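You operate a simulated robot arm through the tools that you are given. There is no shell and no other tool.

Carry out the task below with a simulated robot arm. There is one attempt and no reset: what you move stays moved.

JOB
Restart the air after a stop and bring it to 4 bar.
Fine: shut the drain, grey star knob to FREE, pull the stop button out, then open the main valve.

It is judged by the outcome, as a careful person would: the job done as asked, and still so three seconds after it is handed in. It fails if anything else is knocked over, pushed out of place, dropped, spilled or broken.

ROBOT AND FRAMES
A 7-joint arm with a fingered hand, fixed in place. Base frame: the origin is on the floor under the middle of its stand, x ahead of it, y to its left, z up. Lengths are in m, angles in degrees, forces in N, time in s.
It reaches about 1.333 m from its shoulder. Its first joint turns from -69.0 to 172.0 degrees. Payload 5 kg.
The tool frame sits at the grasp point between the pads (the TCP): z along the fingers, y along the line on which they close. The tips reach 0.032 m beyond it. The gripper opens to 0.16 m; its body begins 0.089 m behind the TCP. The gripper is a hand of 3 fingers: y runs from the thumb to the fingers, the wrist lies at [0, 0, -0.252] in the tool frame, and closing takes about 1.5 s.
Orientation is that of the tool frame in the base frame, as a unit quaternion [x, y, z, w]. With the fingers straight down and closing along the base's y, the tool's x points along the base's -x, its y along +y and its z along -z.

CONTROLS
- The arm moves only by the tool play_rows. Its argument "rows" is a list of rows, each a list of 7 numbers: the opening, from 0 (shut) to 1 (fully open), then the shift along the tool's x, y, z in m, then the turn, a rotation vector about the tool's x, y, z in degrees. In form: [[jaw, tx, ty, tz, rx, ry, rz], ...]. A call has 1 to 20 rows; each row shifts and turns the commanded pose from where the row before left it, along the tool's axes as they then stand. Rows are played at 5 a second. More than 0.05 m and 8.6 degrees between two rows, or a gripper value outside its range, and nothing of the call is played. Where a pose cannot be reached the arm comes as near as it can. A force on the tool above 40 N (or 10 N above the force at the start of the call, whichever is more), or a blocked arm, ends the call early, and 0.2 s more pass. Each finger travels about 0.108 m/s and halts on what it meets, pressing with about 27 N; the grip force reading is that of the motor and also rises with nothing between the fingers. The clock runs only during rows and for 0.2 s after the last one: add rows that do not move to give the fingers time. The reply holds the time, the measured pose of the TCP, the force on the tool along the base axes, the opening and the grip force, in the units named above and with some noise, with the torque about the TCP (base axes, N m) and any sound that the robot's microphone picked up, and new pictures: "show" is both (left out), scene, wrist or none.
- Cameras (640 x 400 px; columns grow to the right, rows downward): "scene" is fixed at [0.4035, -0.651, 1.5589]; the picture's right is [0.22, -0.98, 0.00], its down [-0.81, -0.18, -0.56] and it looks along [0.55, 0.12, -0.83] (base axes); focal length 261 px, centre (320, 200). "wrist" rides on the gripper at [0.065, -0.004, -0.116] in the tool frame; the picture's right is [0.06, 1.00, 0.00], its down [-0.87, 0.05, -0.49] and it looks along [-0.49, 0.03, 0.87] (tool axes); focal length 261 px, centre (320, 200). There is no depth. A picture from a camera that has moved, and an enlarged one, comes with that camera's place and axes in the base frame and with its lens. The place of the scene camera against the robot may be out by one fixed shift of up to 0.012 m in any direction.
- lift_body(by): slides the trunk up (or, below 0, down) by that many m; the arm rides with it, the base frame stays. It gives what a move gives, with no picture.
- preshape(shape): the hand has 3 fingers and takes this shape, open, in about a second: jaw (thumb against the fingers, like two jaws); tri (thumb and two fingers); tip (a fingertip pinch); poke (one finger out to press); point (the index stretched); flat (the hand flat); cup (the hand cupped); fist (a fist). The gripper value then closes the fingers along that shape, each until it touches; the sizes above hold for jaw. It gives what a move gives, with no picture.
- enlarge(camera, box): a new picture of the part [left, top, right, bottom] of that camera's present view, enlarged. It takes no simulated time.
- hand_in(): hands the job in; it is judged then, once.

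Nothing tells you positions but the pictures and the camera data. Unless the task says otherwise, let go and move clear before handing in.

The tools are called after ">>>" as name(argument=value, ...) on one line, values as JSON. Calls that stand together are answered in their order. play_rows: Moves the arm, as the interface text tells. Its arguments: {"type":"object","properties":{"rows":{"type":"array","items":{"type":"array","items":{"type":"number"}}},"show":{"type":"string","enum":["both","scene","wrist","none"]}},"required":["rows"]} The other tools are called the same way: lift_body (by) moves the trunk up or down; preshape (shape) gives the hand a shape; enlarge (camera, box) takes an enlarged picture of a part of a camera's view; hand_in () hands the job in.

At the start:

```text
clock: 0.0
tcp_pos: [0.5362, -0.4208, 1.3129]
ee_rot: [0.0, 1.0, 0.0, 0.0]
ft_force: [0.2, 0.3, -0.8]
wrist_torque: [0.01, -0.01, 0.0]
width: 0.1598
gripper_force: 0.1
shape: jaw
trunk travel left (down, up): [-0.75, 0.19]
```

scene: 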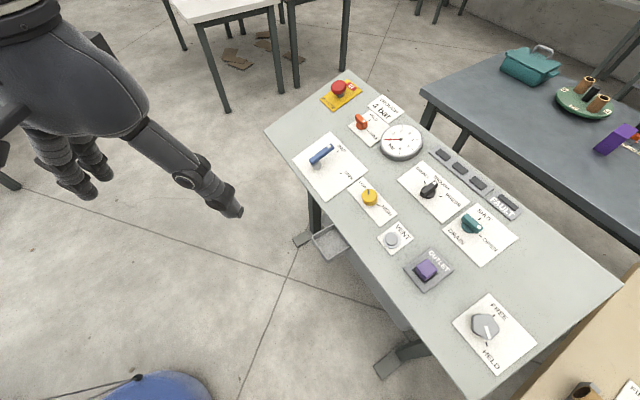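
wrist: 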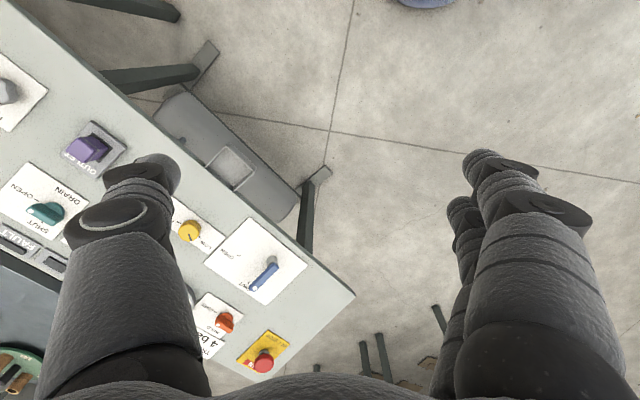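

I see a bench panel with several controls: a red stop button, an orange knob, a gauge, a blue lever, a yellow knob, a black knob, a teal drain knob, a white vent button, a purple outlet and a grey star knob. I'll take enlarged pictures to read the labels before moving.

>>> enlarge(camera="scene", box=[300, 70, 420, 145])

>>> enlarge(camera="scene", box=[280, 120, 400, 195])

>>> enlarge(camera="scene", box=[400, 140, 528, 220])

>>> enlarge(camera="scene", box=[400, 190, 528, 270])

>>> enlarge(camera="scene", box=[430, 285, 558, 365])

>>> enlarge(camera="scene", box=[340, 170, 468, 250])

```text
5.33 times, centred on (360, 108) of scene
camera zoom: at [0.4035, -0.651, 1.5589], right [0.22, -0.98, 0.0], down [-0.81, -0.18, -0.56], along [0.55, 0.12, -0.83], focal length 1391 px, centre (107, 693)
```

zoom: 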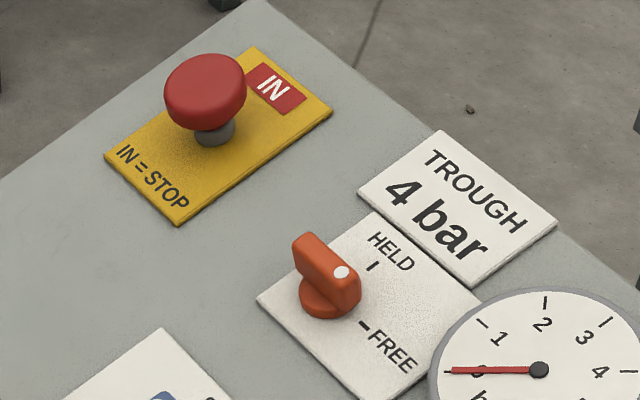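

```text
5.33 times, centred on (340, 158) of scene
camera zoom: at [0.4035, -0.651, 1.5589], right [0.22, -0.98, 0.0], down [-0.81, -0.18, -0.56], along [0.55, 0.12, -0.83], focal length 1391 px, centre (213, 427)
```

zoom: 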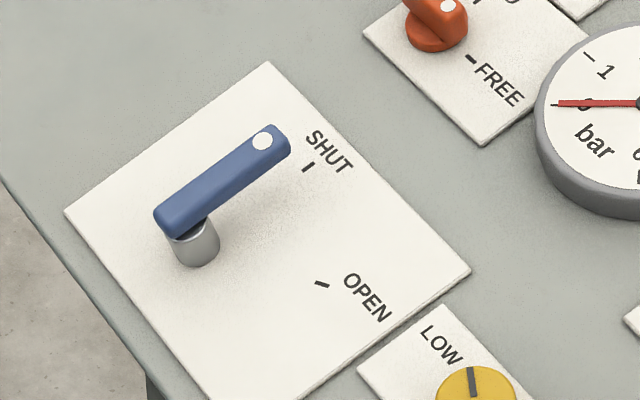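

```text
5.00 times, centred on (464, 180) of scene
camera zoom: at [0.4035, -0.651, 1.5589], right [0.22, -0.98, 0.0], down [-0.81, -0.18, -0.56], along [0.55, 0.12, -0.83], focal length 1304 px, centre (-400, 300)
```

zoom: 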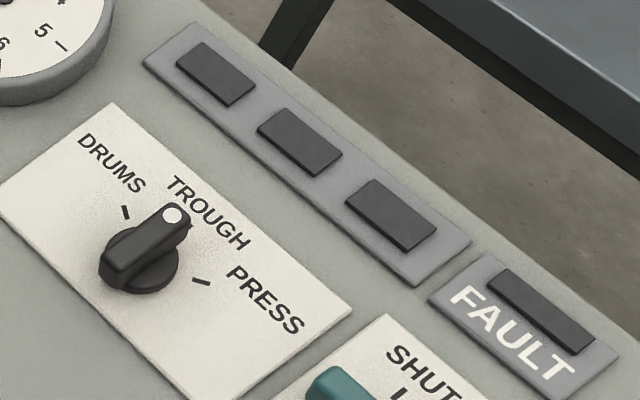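

```text
5.00 times, centred on (464, 230) of scene
camera zoom: at [0.4035, -0.651, 1.5589], right [0.22, -0.98, 0.0], down [-0.81, -0.18, -0.56], along [0.55, 0.12, -0.83], focal length 1304 px, centre (-400, 50)
```

zoom: 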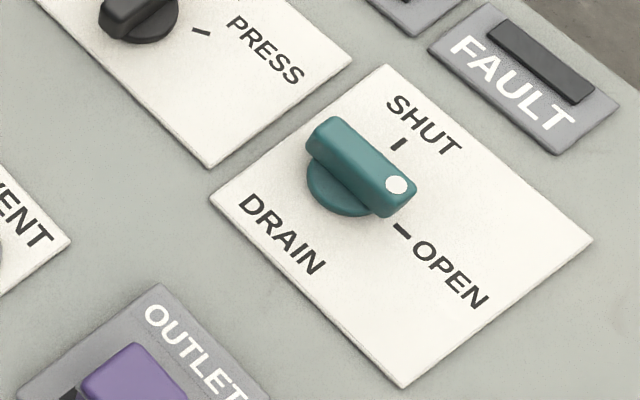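

```text
5.00 times, centred on (494, 325) of scene
camera zoom: at [0.4035, -0.651, 1.5589], right [0.22, -0.98, 0.0], down [-0.81, -0.18, -0.56], along [0.55, 0.12, -0.83], focal length 1304 px, centre (-550, -425)
```

zoom: 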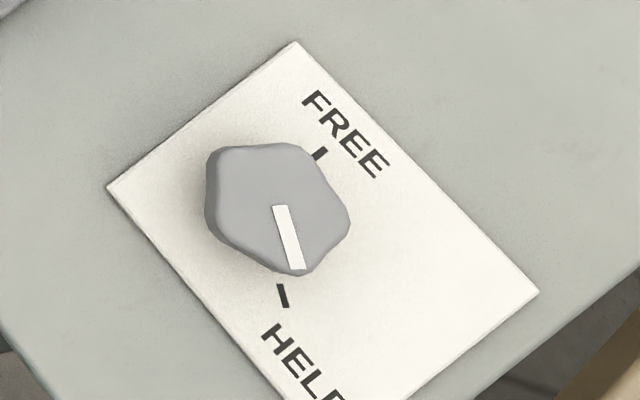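

```text
5.00 times, centred on (404, 210) of scene
camera zoom: at [0.4035, -0.651, 1.5589], right [0.22, -0.98, 0.0], down [-0.81, -0.18, -0.56], along [0.55, 0.12, -0.83], focal length 1304 px, centre (-100, 150)
```

zoom: 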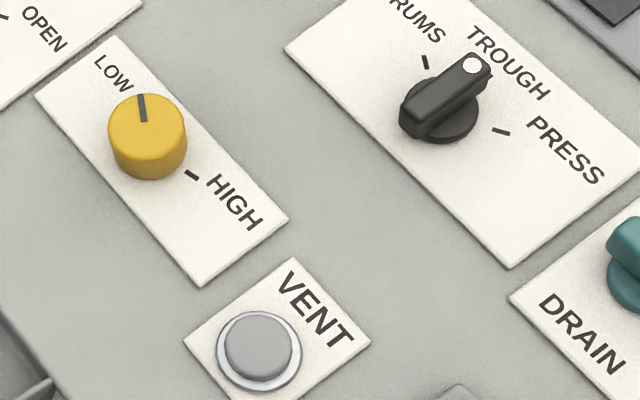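

The teal drain is at OPEN, the grey star is at HELD, the stop is IN, the main valve is SHUT, the yellow regulator is at LOW and the selector is already at TROUGH. Next I'll get finer pixel positions from the wrist camera to triangulate.

>>> enlarge(camera="wrist", box=[160, 200, 360, 400])

>>> enlarge(camera="wrist", box=[0, 50, 200, 250])

>>> enlarge(camera="scene", box=[360, 110, 440, 160])

>>> enlarge(camera="scene", box=[390, 220, 470, 300])

```text
2.00 times, centred on (260, 300) of wrist
camera zoom: at [0.4731, -0.4244, 1.4299], right [-0.06, 1.0, 0.0], down [0.87, 0.05, 0.49], along [0.49, 0.03, -0.87], focal length 521 px, centre (440, 0)
```

zoom: 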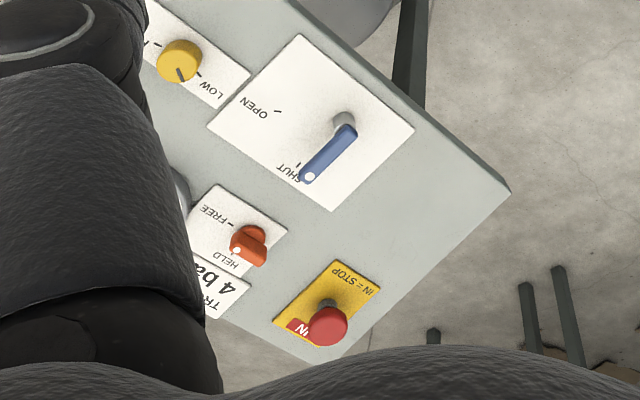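

```text
2.00 times, centred on (100, 150) of wrist
camera zoom: at [0.4731, -0.4244, 1.4299], right [-0.06, 1.0, 0.0], down [0.87, 0.05, 0.49], along [0.49, 0.03, -0.87], focal length 521 px, centre (760, 300)
```

zoom: 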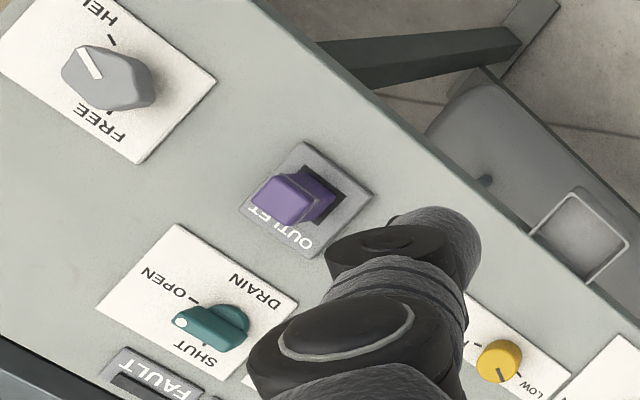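

```text
8.00 times, centred on (400, 135) of scene
camera zoom: at [0.4035, -0.651, 1.5589], right [0.22, -0.98, 0.0], down [-0.81, -0.18, -0.56], along [0.55, 0.12, -0.83], focal length 2087 px, centre (-320, 720)
```

zoom: 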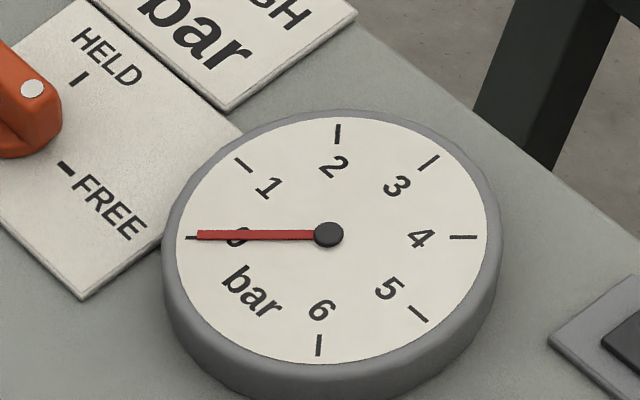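

```text
5.00 times, centred on (430, 260) of scene
camera zoom: at [0.4035, -0.651, 1.5589], right [0.22, -0.98, 0.0], down [-0.81, -0.18, -0.56], along [0.55, 0.12, -0.83], focal length 1304 px, centre (-230, -100)
```

zoom: 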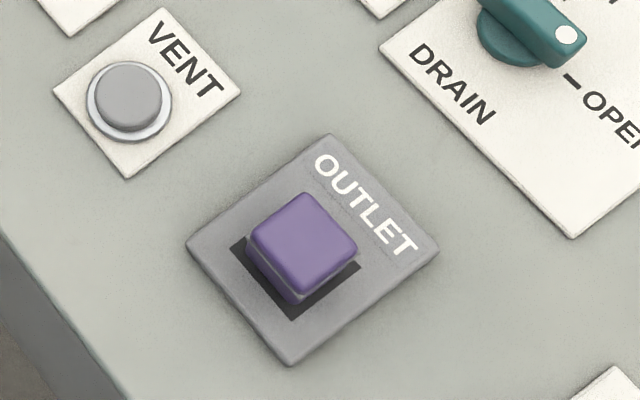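

The console top looks tilted about 15° toward the robot, rising away from it. I put the drain knob near (0.775, -0.936, 1.02). Next I turn the hand to line up with the console, tilt it to match, and look again.

>>> play_rows(rows=[[1, 0, 0, 0, 0, 0, -7.33], [1, 0, 0, 0, 0, 0, -7.33], [1, 0, 0, 0, 0, 0, -7.33], [1, 0, 0, 0, 0, 0, -7.33], [1, 0, 0, 0, 0, 0, -7.33], [1, 0, 0, 0, 0, 0, -7.33], [1, 0, 0, 0, 7.5, 0, 0], [1, 0, 0, 0, 7.5, 0, 0], [1, 0, 0, 0, 0, 0, 0], [1, 0, 0, 0, 0, 0, 0]])

```text
clock: 2.2
tcp_pos: [0.536, -0.4213, 1.3121]
ee_rot: [-0.372, 0.919, -0.122, 0.048]
ft_force: [-0.3, 0.5, -0.3]
wrist_torque: [-0.02, 0.03, 0.04]
width: 0.1598
gripper_force: 0.1
shape: jaw
trunk travel left (down, up): [-0.75, 0.19]
camera wrist: at [0.473, -0.4462, 1.4271], right [-0.71, 0.65, -0.26], down [0.5, 0.73, 0.46], along [0.49, 0.2, -0.85], focal length 261 px, centre (320, 200)
```

scene: 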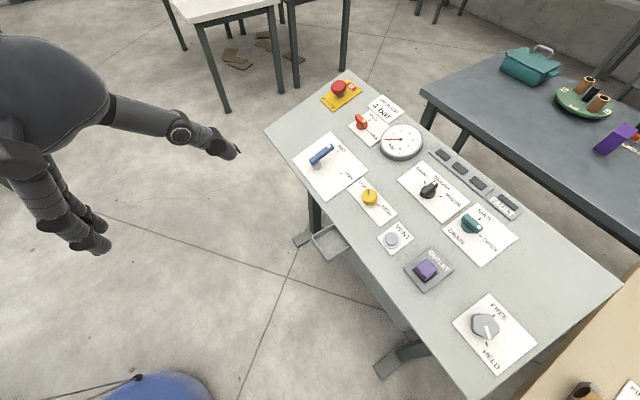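
wrist: 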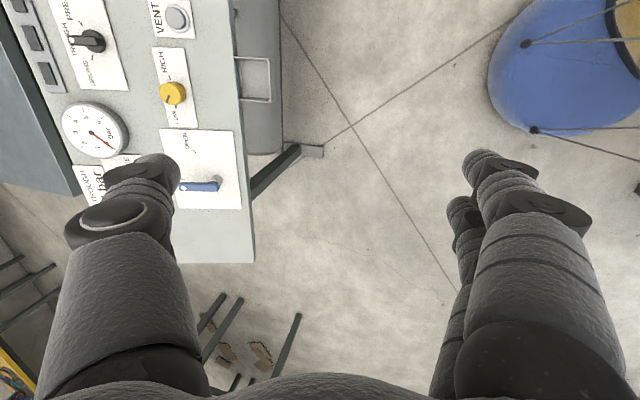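

The hand is now square with the console. Next I slide across, parallel to the console top, until I'm over the drain knob, then partly descend and look.

>>> play_rows(rows=[[1, 0.0186, -0.0442, 0, 0, 0, 0], [1, 0.0186, -0.0442, 0, 0, 0, 0], [1, 0.0186, -0.0442, 0, 0, 0, 0], [1, 0.0186, -0.0442, 0, 0, 0, 0], [1, 0.0186, -0.0442, 0, 0, 0, 0], [1, 0.0186, -0.0442, 0, 0, 0, 0], [1, 0.0186, -0.0442, 0, 0, 0, 0], [1, 0.0186, -0.0442, 0, 0, 0, 0], [1, 0.0186, -0.0442, 0, 0, 0, 0], [1, 0.0186, -0.0442, 0, 0, 0, 0], [1, 0, 0, 0.04, 0, 0, 0], [1, 0, 0, 0.04, 0, 0, 0], [1, 0, 0, 0.04, 0, 0, 0], [1, 0, 0, 0, 0, 0, 0], [1, 0, 0, 0, 0, 0, 0]])

```text
clock: 5.4
tcp_pos: [0.7209, -0.8817, 1.3094]
ee_rot: [-0.37, 0.92, -0.121, 0.05]
ft_force: [-0.1, 0.0, -0.2]
wrist_torque: [-0.01, -0.01, 0.02]
width: 0.1599
gripper_force: 0.1
shape: jaw
trunk travel left (down, up): [-0.75, 0.19]
camera wrist: at [0.6572, -0.907, 1.4248], right [-0.71, 0.65, -0.26], down [0.5, 0.73, 0.46], along [0.49, 0.2, -0.85], focal length 261 px, centre (320, 200)
```

scene: 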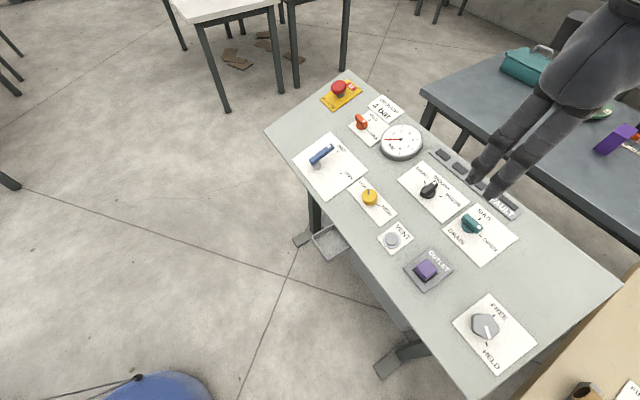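
wrist: 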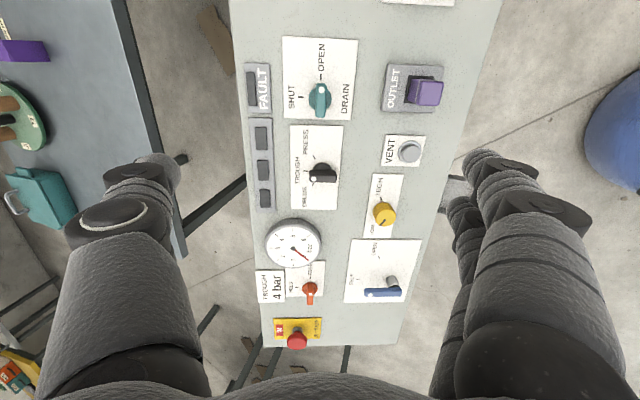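

Now the wrist camera sees the whole console nearly face-on, so I'll enlarge parts of that view for accurate positions.

>>> enlarge(camera="wrist", box=[240, 0, 400, 100])

>>> enlarge(camera="wrist", box=[240, 30, 400, 130])

>>> enlarge(camera="wrist", box=[260, 110, 420, 210])

>>> enlarge(camera="wrist", box=[270, 160, 430, 260])

>>> enlarge(camera="wrist", box=[250, 250, 410, 350])

>>> enlarge(camera="wrist", box=[310, 220, 430, 310])

```text
4.00 times, centred on (320, 50) of wrist
camera zoom: at [0.6572, -0.907, 1.4248], right [-0.71, 0.65, -0.26], down [0.5, 0.73, 0.46], along [0.49, 0.2, -0.85], focal length 1043 px, centre (320, 800)
```

zoom: 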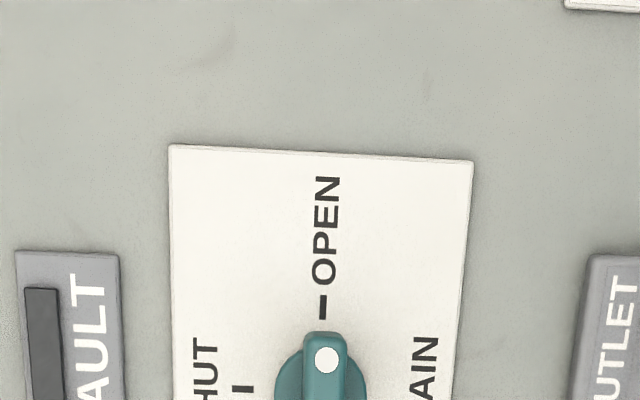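

```text
4.00 times, centred on (320, 80) of wrist
camera zoom: at [0.6572, -0.907, 1.4248], right [-0.71, 0.65, -0.26], down [0.5, 0.73, 0.46], along [0.49, 0.2, -0.85], focal length 1043 px, centre (320, 680)
```

zoom: 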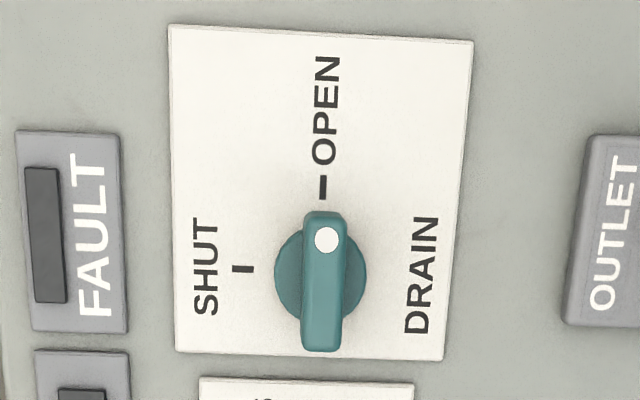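

```text
4.00 times, centred on (340, 160) of wrist
camera zoom: at [0.6572, -0.907, 1.4248], right [-0.71, 0.65, -0.26], down [0.5, 0.73, 0.46], along [0.49, 0.2, -0.85], focal length 1043 px, centre (240, 360)
```

zoom: 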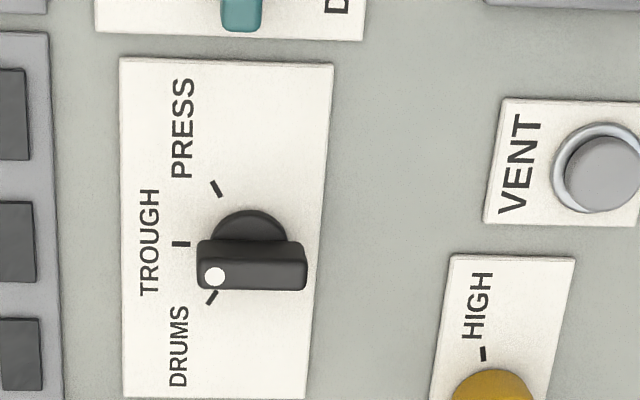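

```text
4.00 times, centred on (350, 210) of wrist
camera zoom: at [0.6572, -0.907, 1.4248], right [-0.71, 0.65, -0.26], down [0.5, 0.73, 0.46], along [0.49, 0.2, -0.85], focal length 1043 px, centre (200, 160)
```

zoom: 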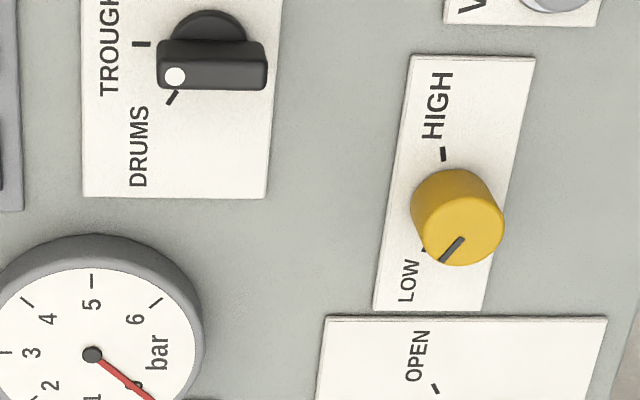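

```text
4.00 times, centred on (330, 300) of wrist
camera zoom: at [0.6572, -0.907, 1.4248], right [-0.71, 0.65, -0.26], down [0.5, 0.73, 0.46], along [0.49, 0.2, -0.85], focal length 1043 px, centre (280, -200)
```

zoom: 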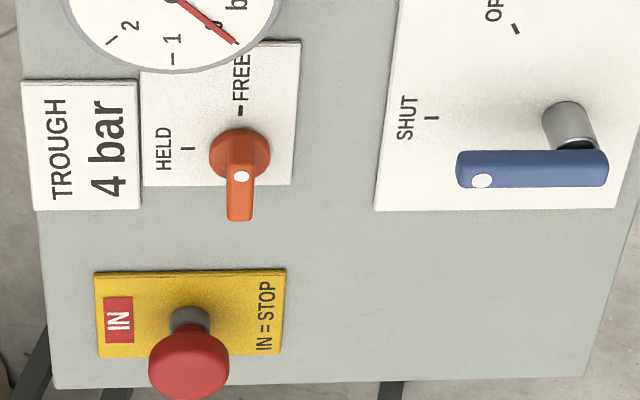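

```text
4.44 times, centred on (370, 265) of wrist
camera zoom: at [0.6572, -0.907, 1.4248], right [-0.71, 0.65, -0.26], down [0.5, 0.73, 0.46], along [0.49, 0.2, -0.85], focal length 1158 px, centre (98, -89)
```

zoom: 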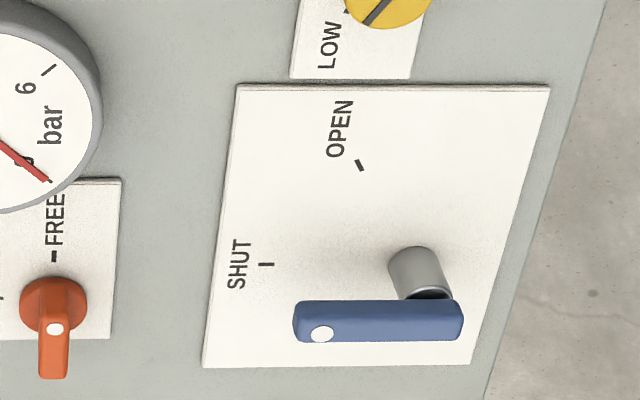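

Triangulating the plates against the scene camera gives a console yaw of about 45° and a tilt of about 20°. I'll correct the tilt, then test in free air whether the wrist can make the 90° turn the drain needs.

>>> play_rows(rows=[[1, 0, 0, 0, 5, 0, 0], [1, 0, 0, 0, 0, 0, -1], [0.5, 0, 0, 0, 0, 0, -8], [0.5, 0, 0, 0, 0, 0, -8], [0.5, 0, 0, 0, 0, 0, -8], [0.5, 0, 0, 0, 0, 0, -8], [0.5, 0, 0, 0, 0, 0, -8], [0.5, 0, 0, 0, 0, 0, -8], [0.5, 0, 0, 0, 0, 0, -8], [0.5, 0, 0, 0, 0, 0, -8], [0.5, 0, 0, 0, 0, 0, -8], [0.5, 0, 0, 0, 0, 0, -8], [0.5, 0, 0, 0, 0, 0, -8], [0.5, 0, 0, 0, 0, 0, -2], [0.5, 0, 0, 0, 0, 0, 0], [0.5, 0, 0, 0, 0, 0, 0]])

```text
clock: 8.8
tcp_pos: [0.7208, -0.8808, 1.3097]
ee_rot: [0.91, -0.377, 0.159, 0.07]
ft_force: [-0.2, -0.5, -0.3]
wrist_torque: [-0.02, -0.01, -0.01]
width: 0.0809
gripper_force: 0.0
shape: jaw
trunk travel left (down, up): [-0.75, 0.19]
camera wrist: at [0.7412, -0.891, 1.4433], right [-0.67, -0.75, 0.03], down [-0.73, 0.66, 0.17], along [-0.14, 0.09, -0.99], focal length 261 px, centre (320, 200)
```

scene: 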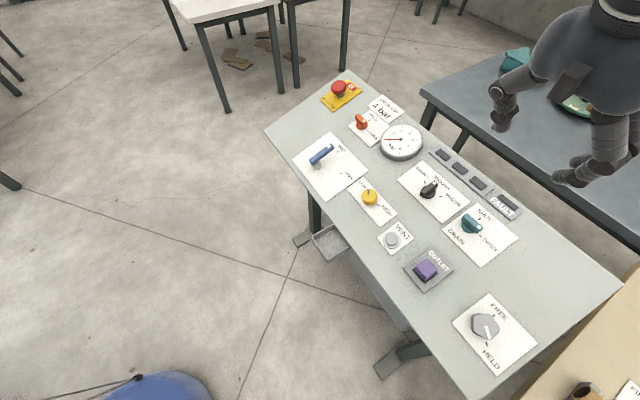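
wrist: 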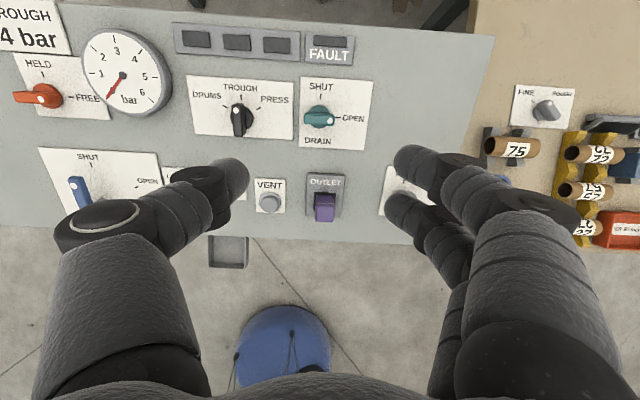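

The 90° turn is within the wrist's range. I turn back and move to a hover about 0.11 m over the drain knob with the hand half closed, then check alignment.

>>> play_rows(rows=[[0.5, 0, 0, 0, 0, 0, 8], [0.5, 0, 0, 0, 0, 0, 8], [0.5, 0, 0, 0, 0, 0, 8], [0.5, 0, 0, 0, 0, 0, 8], [0.5, 0, 0, 0, 0, 0, 8], [0.5, 0, 0, 0, 0, 0, 8], [0.5, 0, 0, 0, 0, 0, 8], [0.5, 0, 0, 0, 0, 0, 8], [0.5, 0, 0, 0, 0, 0, 8], [0.5, 0, 0, 0, 0, 0, 8], [0.5, 0, 0, 0, 0, 0, 8], [0.5, 0, 0, 0, 0, 0, 2], [0.5, 0.003, 0.0256, 0.0, 0, 0, 0], [0.5, 0, 0, 0.045, 0, 0, 0], [0.5, 0, 0, 0.045, 0, 0, 0], [0.5, 0, 0, 0.045, 0, 0, 0], [0.5, 0, 0, 0.045, 0, 0, 0], [0.5, 0, 0, 0, 0, 0, 0], [0.5, 0, 0, 0, 0, 0, 0]])

```text
clock: 12.8
tcp_pos: [0.7454, -0.9127, 1.131]
ee_rot: [-0.377, 0.91, -0.161, 0.064]
ft_force: [0.7, -0.7, -1.3]
wrist_torque: [0.01, 0.01, 0.01]
width: 0.0807
gripper_force: 0.1
shape: jaw
trunk travel left (down, up): [-0.75, 0.19]
camera wrist: at [0.6759, -0.9302, 1.2435], right [-0.71, 0.62, -0.34], down [0.46, 0.77, 0.44], along [0.53, 0.15, -0.83], focal length 261 px, centre (320, 200)
```

scene: 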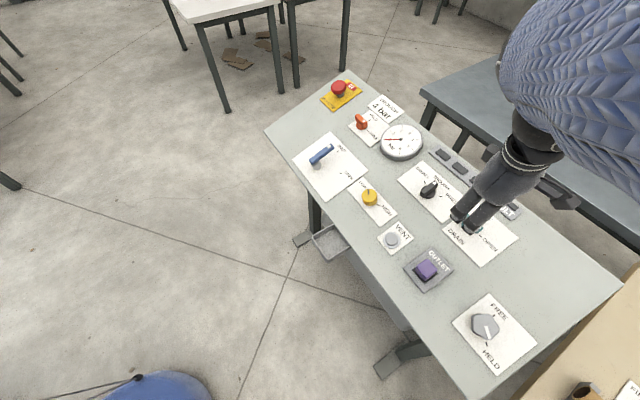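
wrist: 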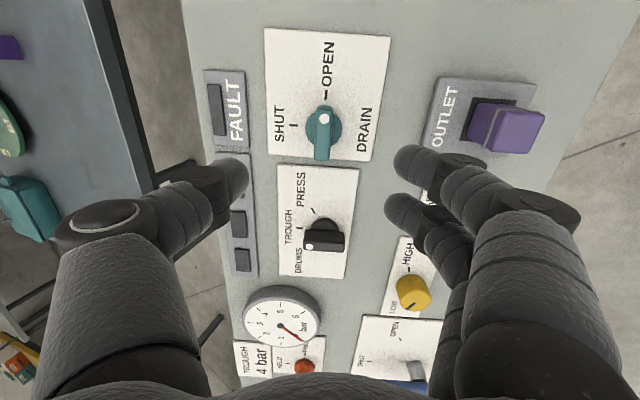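

The knob sits close to the projected hand axis. A zoom will confirm alignment before I descend.

>>> enlarge(camera="wrist", box=[240, 80, 400, 180])

>>> enlarge(camera="scene", box=[410, 170, 538, 250])

```text
4.00 times, centred on (320, 130) of wrist
camera zoom: at [0.6759, -0.9302, 1.2435], right [-0.71, 0.62, -0.34], down [0.46, 0.77, 0.44], along [0.53, 0.15, -0.83], focal length 1043 px, centre (320, 480)
```

zoom: 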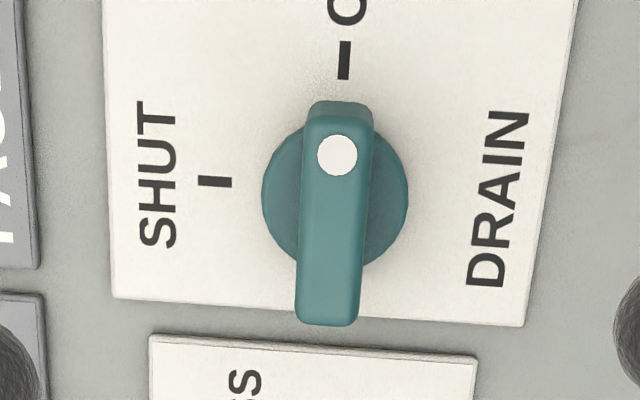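

```text
5.00 times, centred on (474, 210) of scene
camera zoom: at [0.4035, -0.651, 1.5589], right [0.22, -0.98, 0.0], down [-0.81, -0.18, -0.56], along [0.55, 0.12, -0.83], focal length 1304 px, centre (-450, 150)
```

zoom: 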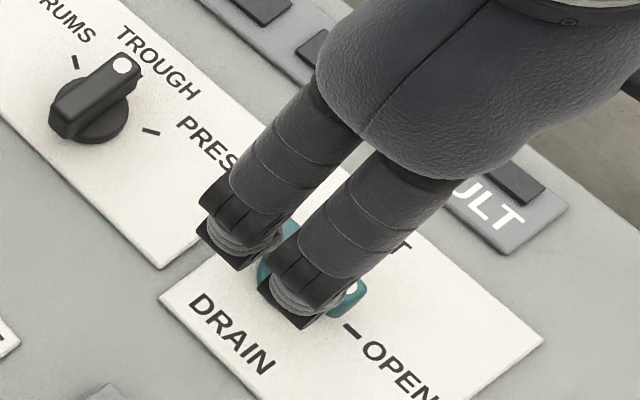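

Handle is about 3 mm off in x and y, so I correct that, descend until the tips are alongside the handle, and close gently.

>>> play_rows(rows=[[0.5, 0.003, 0.003, 0.03, 0, 0, 0], [0.5, 0, 0, 0.03, 0, 0, 0], [0.5, 0, 0, 0.02, 0, 0, 0], [0.5, 0, 0, 0.01, 0, 0, 0], [0.5, 0, 0, 0.01, 0, 0, 0], [0.5, 0, 0, 0, 0, 0, 0], [0.5, 0, 0, 0, 0, 0, 0]])

```text
clock: 14.4
tcp_pos: [0.7645, -0.9343, 1.0377]
ee_rot: [-0.377, 0.91, -0.161, 0.064]
ft_force: [0.2, 0.7, 0.3]
wrist_torque: [0.01, -0.04, 0.0]
width: 0.0807
gripper_force: 0.0
shape: jaw
trunk travel left (down, up): [-0.75, 0.19]
camera wrist: at [0.6947, -0.9537, 1.1495], right [-0.71, 0.62, -0.34], down [0.46, 0.77, 0.44], along [0.53, 0.15, -0.83], focal length 261 px, centre (320, 200)
```

scene: 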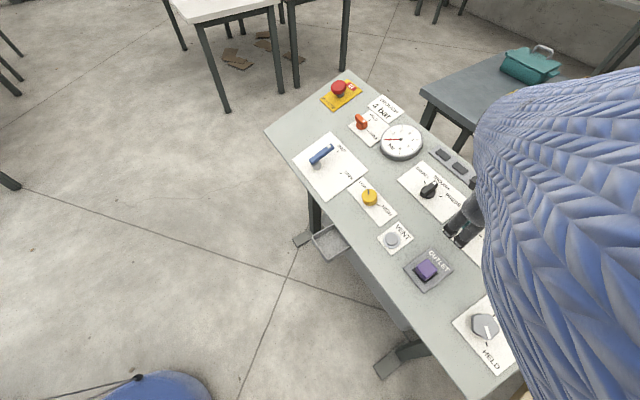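
wrist: 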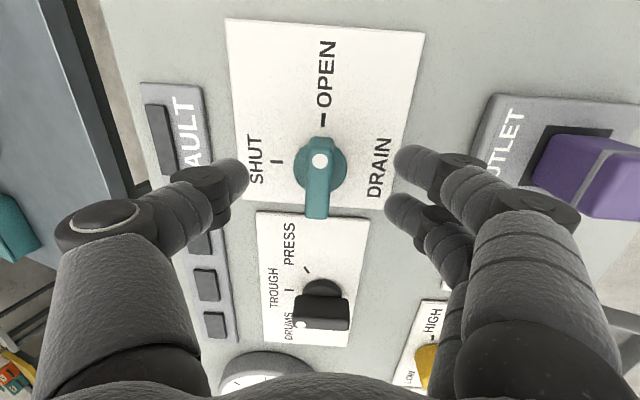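

The tips straddle the handle with no contact. I nudge 3 mm along the bar and close.

>>> play_rows(rows=[[0.5, 0.003, 0, 0, 0, 0, 0], [0.3, 0, 0, 0, 0, 0, 0], [0.1, 0, 0, 0, 0, 0, 0], [0.0, 0, 0, 0, 0, 0, 0], [0.0, 0, 0, 0, 0, 0, 0], [0.0, 0, 0, 0, 0, 0, 0], [0.0, 0, 0, 0, 0, 0, 0]], show="wrist")

```text
clock: 16.0
tcp_pos: [0.7602, -0.9355, 1.0405]
ee_rot: [-0.376, 0.91, -0.162, 0.064]
ft_force: [-10.1, 10.3, 10.9]
wrist_torque: [0.33, 0.29, 0.07]
width: 0.002
gripper_force: 26.8
shape: jaw
trunk travel left (down, up): [-0.75, 0.19]
camera wrist: at [0.6909, -0.9541, 1.1522], right [-0.71, 0.62, -0.34], down [0.46, 0.77, 0.44], along [0.53, 0.15, -0.83], focal length 261 px, centre (320, 200)
```

wrist: 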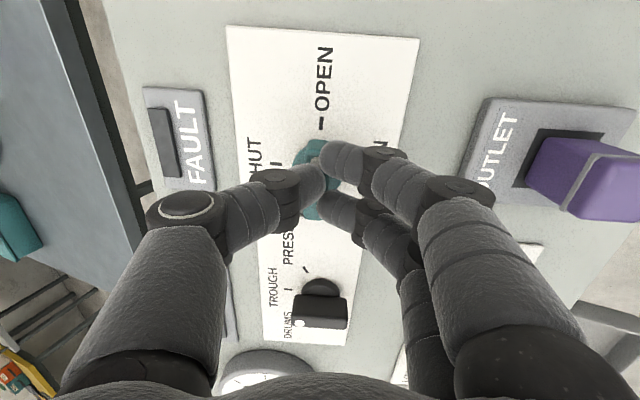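

The fingers closed to 2 mm with an upward push, so they rode over the top of the handle. I'll reopen, go lower and try again.

>>> play_rows(rows=[[0.2, 0, 0, 0, 0, 0, 0], [0.45, 0, 0, 0, 0, 0, 0], [0.45, 0, 0, 0, 0, 0, 0], [0.45, 0, 0, 0.005, 0, 0, 0], [0.45, 0, 0, 0.005, 0, 0, 0], [0.45, 0, 0, 0.004, 0, 0, 0], [0.45, 0, 0, 0, 0, 0, 0], [0.45, 0, 0, 0, 0, 0, 0]])

>>> enlarge(camera="wrist", box=[220, 110, 420, 235])

>>> enlarge(camera="scene", box=[410, 170, 538, 250])

```text
clock: 17.8
tcp_pos: [0.7657, -0.941, 1.0246]
ee_rot: [-0.377, 0.91, -0.162, 0.064]
ft_force: [-0.7, 0.4, -0.1]
wrist_torque: [0.01, 0.03, 0.01]
width: 0.0713
gripper_force: 0.0
shape: jaw
trunk travel left (down, up): [-0.75, 0.19]
camera wrist: at [0.6958, -0.959, 1.1369], right [-0.71, 0.62, -0.34], down [0.46, 0.77, 0.44], along [0.53, 0.15, -0.83], focal length 261 px, centre (320, 200)
```

scene: 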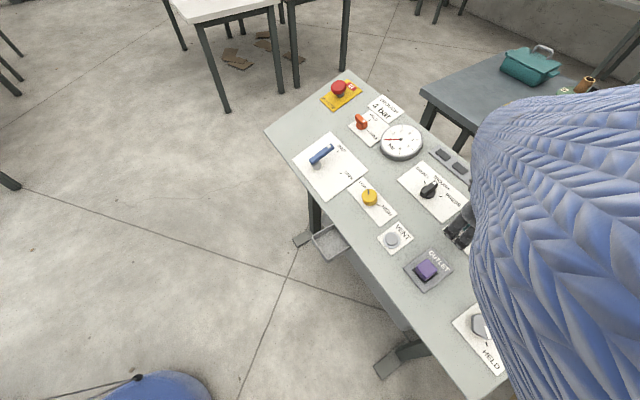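
wrist: 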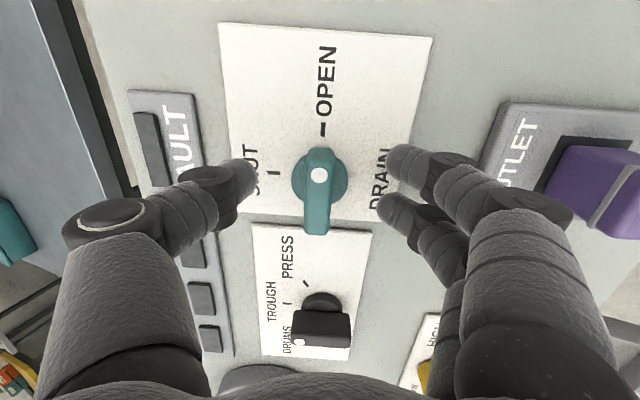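

```text
3.20 times, centred on (320, 172) of wrist
camera zoom: at [0.6958, -0.959, 1.1369], right [-0.71, 0.62, -0.34], down [0.46, 0.77, 0.44], along [0.53, 0.15, -0.83], focal length 834 px, centre (320, 288)
```

zoom: 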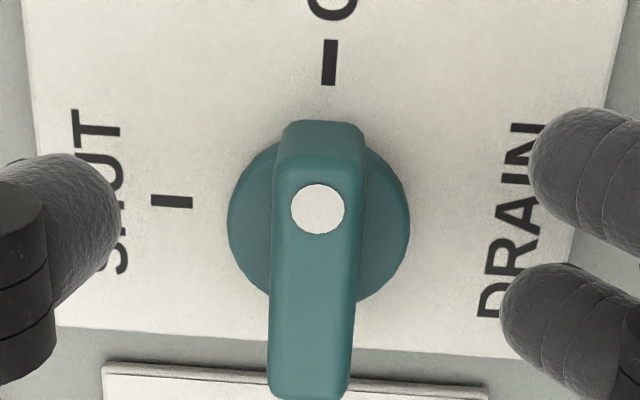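

```text
5.00 times, centred on (474, 210) of scene
camera zoom: at [0.4035, -0.651, 1.5589], right [0.22, -0.98, 0.0], down [-0.81, -0.18, -0.56], along [0.55, 0.12, -0.83], focal length 1304 px, centre (-450, 150)
```

zoom: 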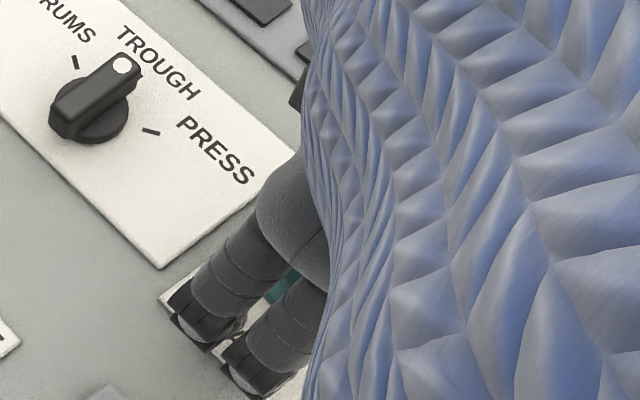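

The handle top is now level with the grasp point. I'll drop 3 mm more and close.

>>> play_rows(rows=[[0.45, 0.001, 0, 0.003, 0, 0, 0], [0.3, 0, 0, 0, 0, 0, 0], [0.15, 0, 0, 0, 0, 0, 0], [0.05, 0, 0, 0, 0, 0, 0], [0.0, 0, 0, 0, 0, 0, 0], [0.0, 0, 0, 0, 0, 0, 0], [0.0, 0, 0, 0, 0, 0, 0]], show="wrist")

```text
clock: 19.4
tcp_pos: [0.7657, -0.9427, 1.0213]
ee_rot: [-0.377, 0.91, -0.162, 0.064]
ft_force: [0.5, -0.9, -0.7]
wrist_torque: [0.04, 0.03, 0.02]
width: 0.0096
gripper_force: 26.9
shape: jaw
trunk travel left (down, up): [-0.75, 0.19]
camera wrist: at [0.6961, -0.9606, 1.1337], right [-0.71, 0.62, -0.34], down [0.46, 0.77, 0.44], along [0.53, 0.15, -0.83], focal length 261 px, centre (320, 200)
```

wrist: 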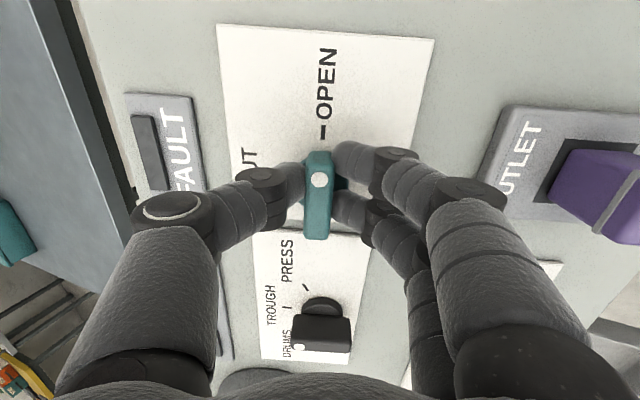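

The handle is held firmly with no side load. Now I turn toward SHUT, counter-clockwise as seen from above, in stages.

>>> play_rows(rows=[[0, 0, 0, 0, 0, 0, -5], [0, 0, 0, 0, 0, 0, -5], [0, 0, 0, 0, 0, 0, -5], [0, 0, 0, 0, 0, 0, -5], [0, 0, 0, 0, 0, 0, -5], [0, 0, 0, 0, 0, 0, -5], [0, 0, 0, 0, 0, 0, -5], [0, 0, 0, 0, 0, 0, -5], [0, 0, 0, 0, 0, 0, 0]], show="wrist")

```text
clock: 21.4
tcp_pos: [0.7668, -0.9431, 1.0217]
ee_rot: [-0.665, 0.727, -0.174, 0.005]
ft_force: [19.6, -22.8, 12.9]
wrist_torque: [-0.41, -0.62, -0.28]
width: 0.01
gripper_force: 26.8
shape: jaw
trunk travel left (down, up): [-0.75, 0.19]
camera wrist: at [0.7369, -0.9766, 1.1484], right [-0.97, -0.01, -0.24], down [-0.07, 0.97, 0.25], along [0.23, 0.26, -0.94], focal length 261 px, centre (320, 200)
```

wrist: 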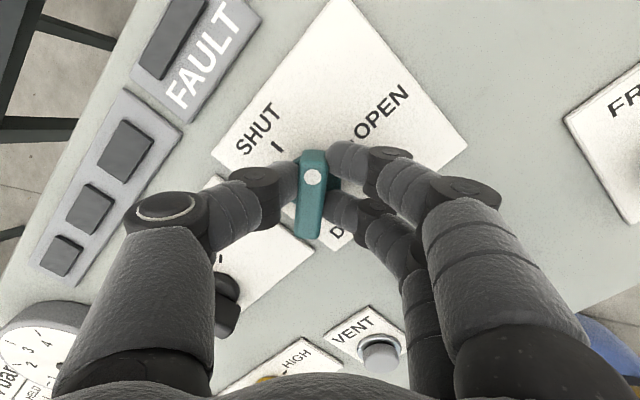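

The knob is turning, about 40° so far, but a 33 N side load points straight uphill. The grip must be slightly off the knob's axis, so I'll shift a few millimetres that way to relieve it.

>>> play_rows(rows=[[0, 0.001, -0.0012, 0, 0, 0, 0], [0, 0.001, -0.0012, 0, 0, 0, 0], [0, 0, 0, 0, 0, 0, 0]], show="none")

```text
clock: 22.2
tcp_pos: [0.7666, -0.9433, 1.0218]
ee_rot: [-0.665, 0.727, -0.173, 0.005]
ft_force: [10.7, -13.2, 10.4]
wrist_torque: [-0.23, -0.43, -0.18]
width: 0.0104
gripper_force: 27.2
shape: jaw
trunk travel left (down, up): [-0.75, 0.19]
```

>>> play_rows(rows=[[0, 0.0013, -0.0016, 0, 0, 0, 0], [0, 0.0013, -0.0016, 0, 0, 0, 0], [0, 0, 0, 0, 0, 0, 0]], show="none")

```text
clock: 23.0
tcp_pos: [0.7715, -0.9446, 1.0231]
ee_rot: [-0.666, 0.726, -0.172, 0.005]
ft_force: [-0.8, 8.3, -2.0]
wrist_torque: [0.23, 0.03, 0.08]
width: 0.0097
gripper_force: 27.0
shape: jaw
trunk travel left (down, up): [-0.75, 0.19]
```

>>> play_rows(rows=[[0, 0, 0, 0, 0, 0, -5], [0, 0, 0, 0, 0, 0, -5], [0, 0, 0, 0, 0, 0, -5], [0, 0, 0, 0, 0, 0, -5], [0, 0, 0, 0, 0, 0, -5], [0, 0, 0, 0, 0, 0, 0]], show="wrist")

```text
clock: 24.4
tcp_pos: [0.7725, -0.944, 1.0241]
ee_rot: [0.808, -0.564, 0.17, 0.033]
ft_force: [10.8, 13.5, -4.6]
wrist_torque: [0.33, -0.29, 0.06]
width: 0.0096
gripper_force: 27.2
shape: jaw
trunk travel left (down, up): [-0.75, 0.19]
camera wrist: at [0.7703, -0.9724, 1.1558], right [-0.9, -0.42, -0.12], down [-0.43, 0.88, 0.18], along [0.03, 0.22, -0.98], focal length 261 px, centre (320, 200)
```

wrist: 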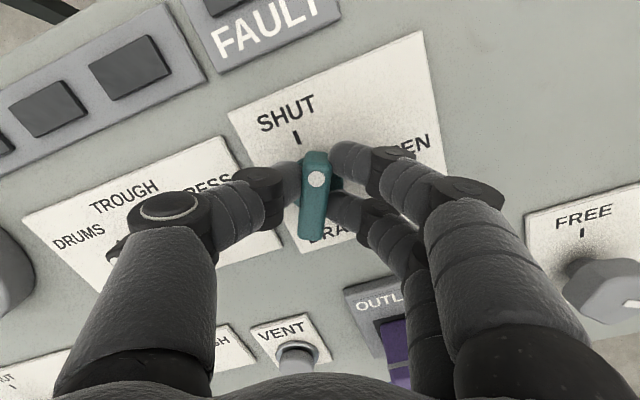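

>>> play_rows(rows=[[0, -0.0013, -0.0027, 0, 0, 0, 0], [0, 0, 0, 0, 0, 0, -5], [0, 0, 0, 0, 0, 0, -5], [0, 0, 0, 0, 0, 0, -5], [0, 0, 0, 0, 0, 0, -5], [0, 0, 0, 0, 0, 0, 0]], show="wrist")

```text
clock: 25.8
tcp_pos: [0.7745, -0.9437, 1.0251]
ee_rot: [0.893, -0.416, 0.162, 0.063]
ft_force: [20.7, -0.1, 4.8]
wrist_torque: [0.16, -0.54, -0.01]
width: 0.0096
gripper_force: 27.9
shape: jaw
trunk travel left (down, up): [-0.75, 0.19]
camera wrist: at [0.7915, -0.9582, 1.1575], right [-0.72, -0.69, 0.0], down [-0.68, 0.71, 0.16], along [-0.11, 0.12, -0.99], focal length 261 px, centre (320, 200)
```

wrist: 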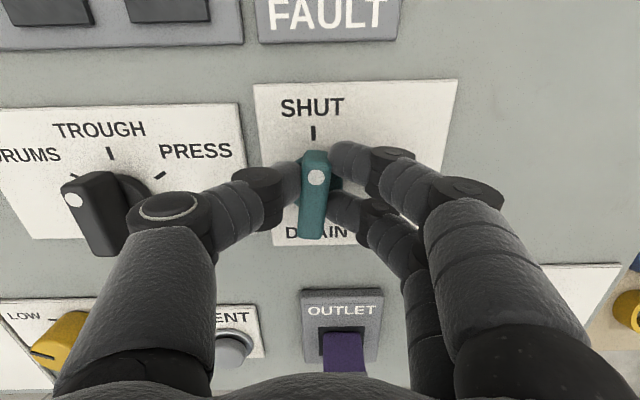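

>>> play_rows(rows=[[0, 0.002, -0.002, 0, 0, 0, 0], [0, 0.001, -0.001, 0, 0, 0, 0], [0, 0, 0, 0, 0, 0, -5], [0, 0, 0, 0, 0, 0, -1], [0, 0, 0, 0, 0, 0, 0]], show="wrist")

>>> enlarge(camera="wrist", box=[240, 70, 480, 260])

```text
clock: 27.0
tcp_pos: [0.7756, -0.9446, 1.0244]
ee_rot: [0.913, -0.369, 0.158, 0.071]
ft_force: [4.4, 8.7, 0.1]
wrist_torque: [0.26, -0.23, 0.03]
width: 0.0096
gripper_force: 27.2
shape: jaw
trunk travel left (down, up): [-0.75, 0.19]
camera wrist: at [0.7981, -0.9532, 1.1576], right [-0.65, -0.76, 0.03], down [-0.74, 0.65, 0.17], along [-0.15, 0.08, -0.99], focal length 261 px, centre (320, 200)
```

wrist: 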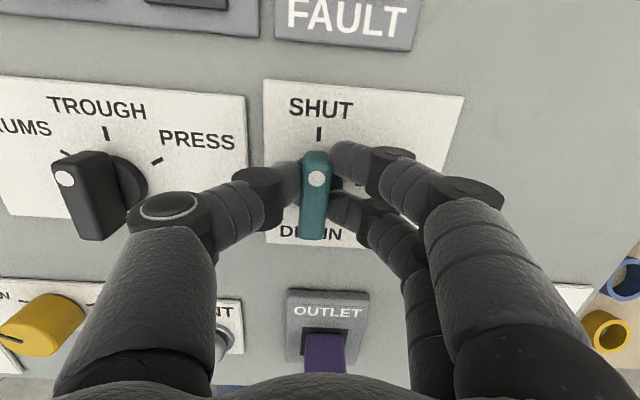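

```text
2.11 times, centred on (360, 165) of wrist
camera zoom: at [0.7981, -0.9532, 1.1576], right [-0.65, -0.76, 0.03], down [-0.74, 0.65, 0.17], along [-0.15, 0.08, -0.99], focal length 549 px, centre (236, 274)
```

zoom: 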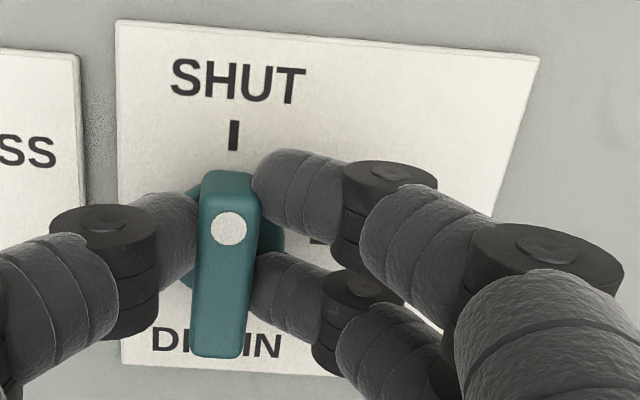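

The drain now points at SHUT. I'll open just enough to clear the handle, since the selector knob is close to the thumb, and lift straight off.

>>> play_rows(rows=[[0.08, 0, 0, 0, 0, 0, 0], [0.15, 0, 0, 0, 0, 0, 0], [0.15, 0, 0, 0, 0, 0, 0], [0.15, 0, 0, -0.02, 0, 0, 0], [0.15, 0, 0, -0.03, 0, 0, 0], [0.15, 0, 0, -0.04, 0, 0, 0], [0.15, 0, 0, -0.05, 0, 0, 0], [0.3, 0, 0, -0.05, 0, 0, 0], [0.5, 0, 0, -0.05, 0, 0, 0], [0.5, 0, 0, 0, 0, 0, 0]])

>>> enlarge(camera="wrist", box=[240, 90, 500, 260])

```text
clock: 29.2
tcp_pos: [0.7183, -0.8864, 1.2488]
ee_rot: [0.913, -0.369, 0.157, 0.069]
ft_force: [0.7, 0.4, 0.1]
wrist_torque: [0.01, 0.05, 0.02]
width: 0.0792
gripper_force: 0.1
shape: jaw
trunk travel left (down, up): [-0.75, 0.19]
camera wrist: at [0.7407, -0.8967, 1.3813], right [-0.65, -0.76, 0.03], down [-0.74, 0.65, 0.17], along [-0.15, 0.09, -0.99], focal length 261 px, centre (320, 200)
```

scene: 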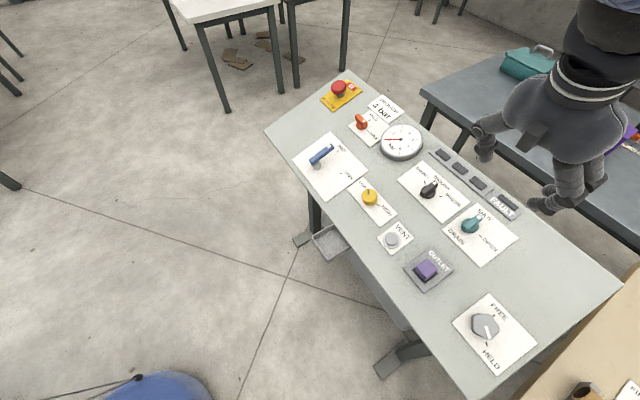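
wrist: 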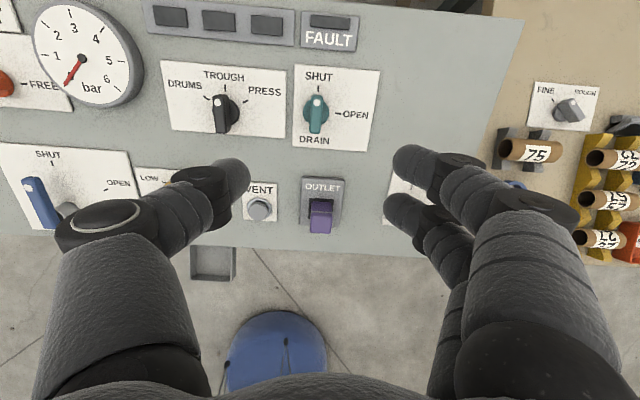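

```text
2.35 times, centred on (370, 175) of wrist
camera zoom: at [0.7407, -0.8967, 1.3813], right [-0.65, -0.76, 0.03], down [-0.74, 0.65, 0.17], along [-0.15, 0.09, -0.99], focal length 613 px, centre (202, 259)
```

zoom: 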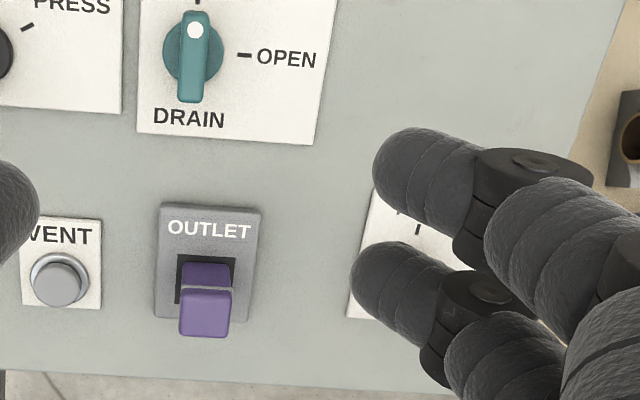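

The drain is confirmed SHUT and the selector wasn't disturbed. Next I move over the grey star knob with the fingers wide to look at its marks.

>>> play_rows(rows=[[0.7, -0.026, 0.035, 0, 0, 0, 0], [1, -0.026, 0.035, 0, 0, 0, 0], [1, -0.026, 0.035, 0, 0, 0, 0], [1, -0.026, 0.035, 0, 0, 0, 0], [1, -0.026, 0.035, 0, 0, 0, 1], [1, 0, 0, 0, 0, 0, 0]])

>>> enlarge(camera="wrist", box=[220, 70, 420, 195])

```text
clock: 30.6
tcp_pos: [0.5093, -0.9256, 1.2079]
ee_rot: [0.91, -0.377, 0.158, 0.07]
ft_force: [0.6, -0.3, -0.6]
wrist_torque: [0.0, 0.03, -0.03]
width: 0.1596
gripper_force: 0.1
shape: jaw
trunk travel left (down, up): [-0.75, 0.19]
camera wrist: at [0.5299, -0.9365, 1.3412], right [-0.67, -0.75, 0.03], down [-0.73, 0.66, 0.17], along [-0.14, 0.09, -0.99], focal length 261 px, centre (320, 200)
```

scene: 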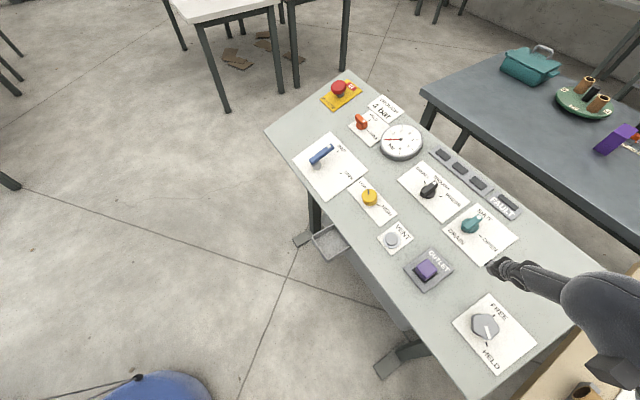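
wrist: 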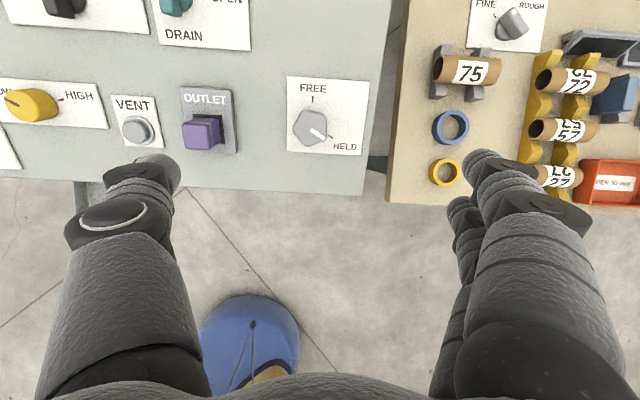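

```text
3.20 times, centred on (320, 132) of wrist
camera zoom: at [0.5299, -0.9365, 1.3412], right [-0.67, -0.75, 0.03], down [-0.73, 0.66, 0.17], along [-0.14, 0.09, -0.99], focal length 834 px, centre (320, 416)
```

zoom: 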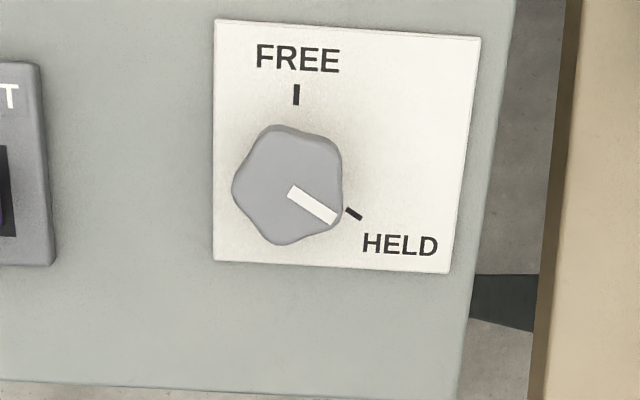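

The marks are clear now: the star's marker points at HELD (4 o'clock) and FREE is at 12 o'clock, so it needs about 120° counter-clockwise. I'll test in free air how far the wrist can turn here.

>>> play_rows(rows=[[0.7, 0, 0, 0, 0, 0, -7.5], [0.7, 0, 0, 0, 0, 0, -7.5], [0.7, 0, 0, 0, 0, 0, -7.5], [0.7, 0, 0, 0, 0, 0, -7.5], [0.7, 0, 0, 0, 0, 0, 0]], show="wrist")

```text
clock: 31.8
tcp_pos: [0.5092, -0.927, 1.208]
ee_rot: [0.976, -0.13, 0.136, 0.108]
ft_force: [-1.4, -0.5, -0.5]
wrist_torque: [0.0, -0.03, 0.03]
width: 0.1124
gripper_force: 0.1
shape: jaw
trunk travel left (down, up): [-0.75, 0.19]
camera wrist: at [0.5448, -0.9071, 1.3375], right [-0.22, -0.96, 0.19], down [-0.94, 0.26, 0.22], along [-0.26, -0.13, -0.96], focal length 261 px, centre (320, 200)
```

wrist: 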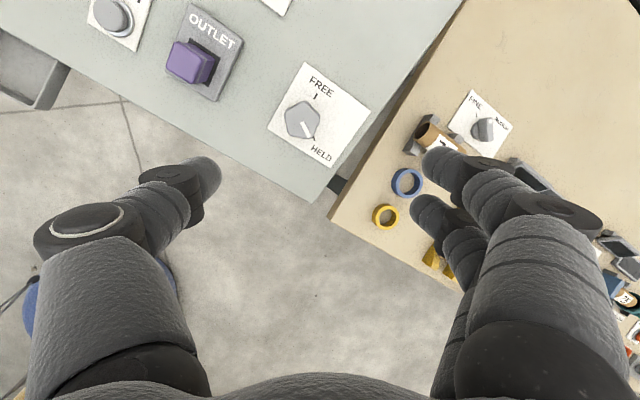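

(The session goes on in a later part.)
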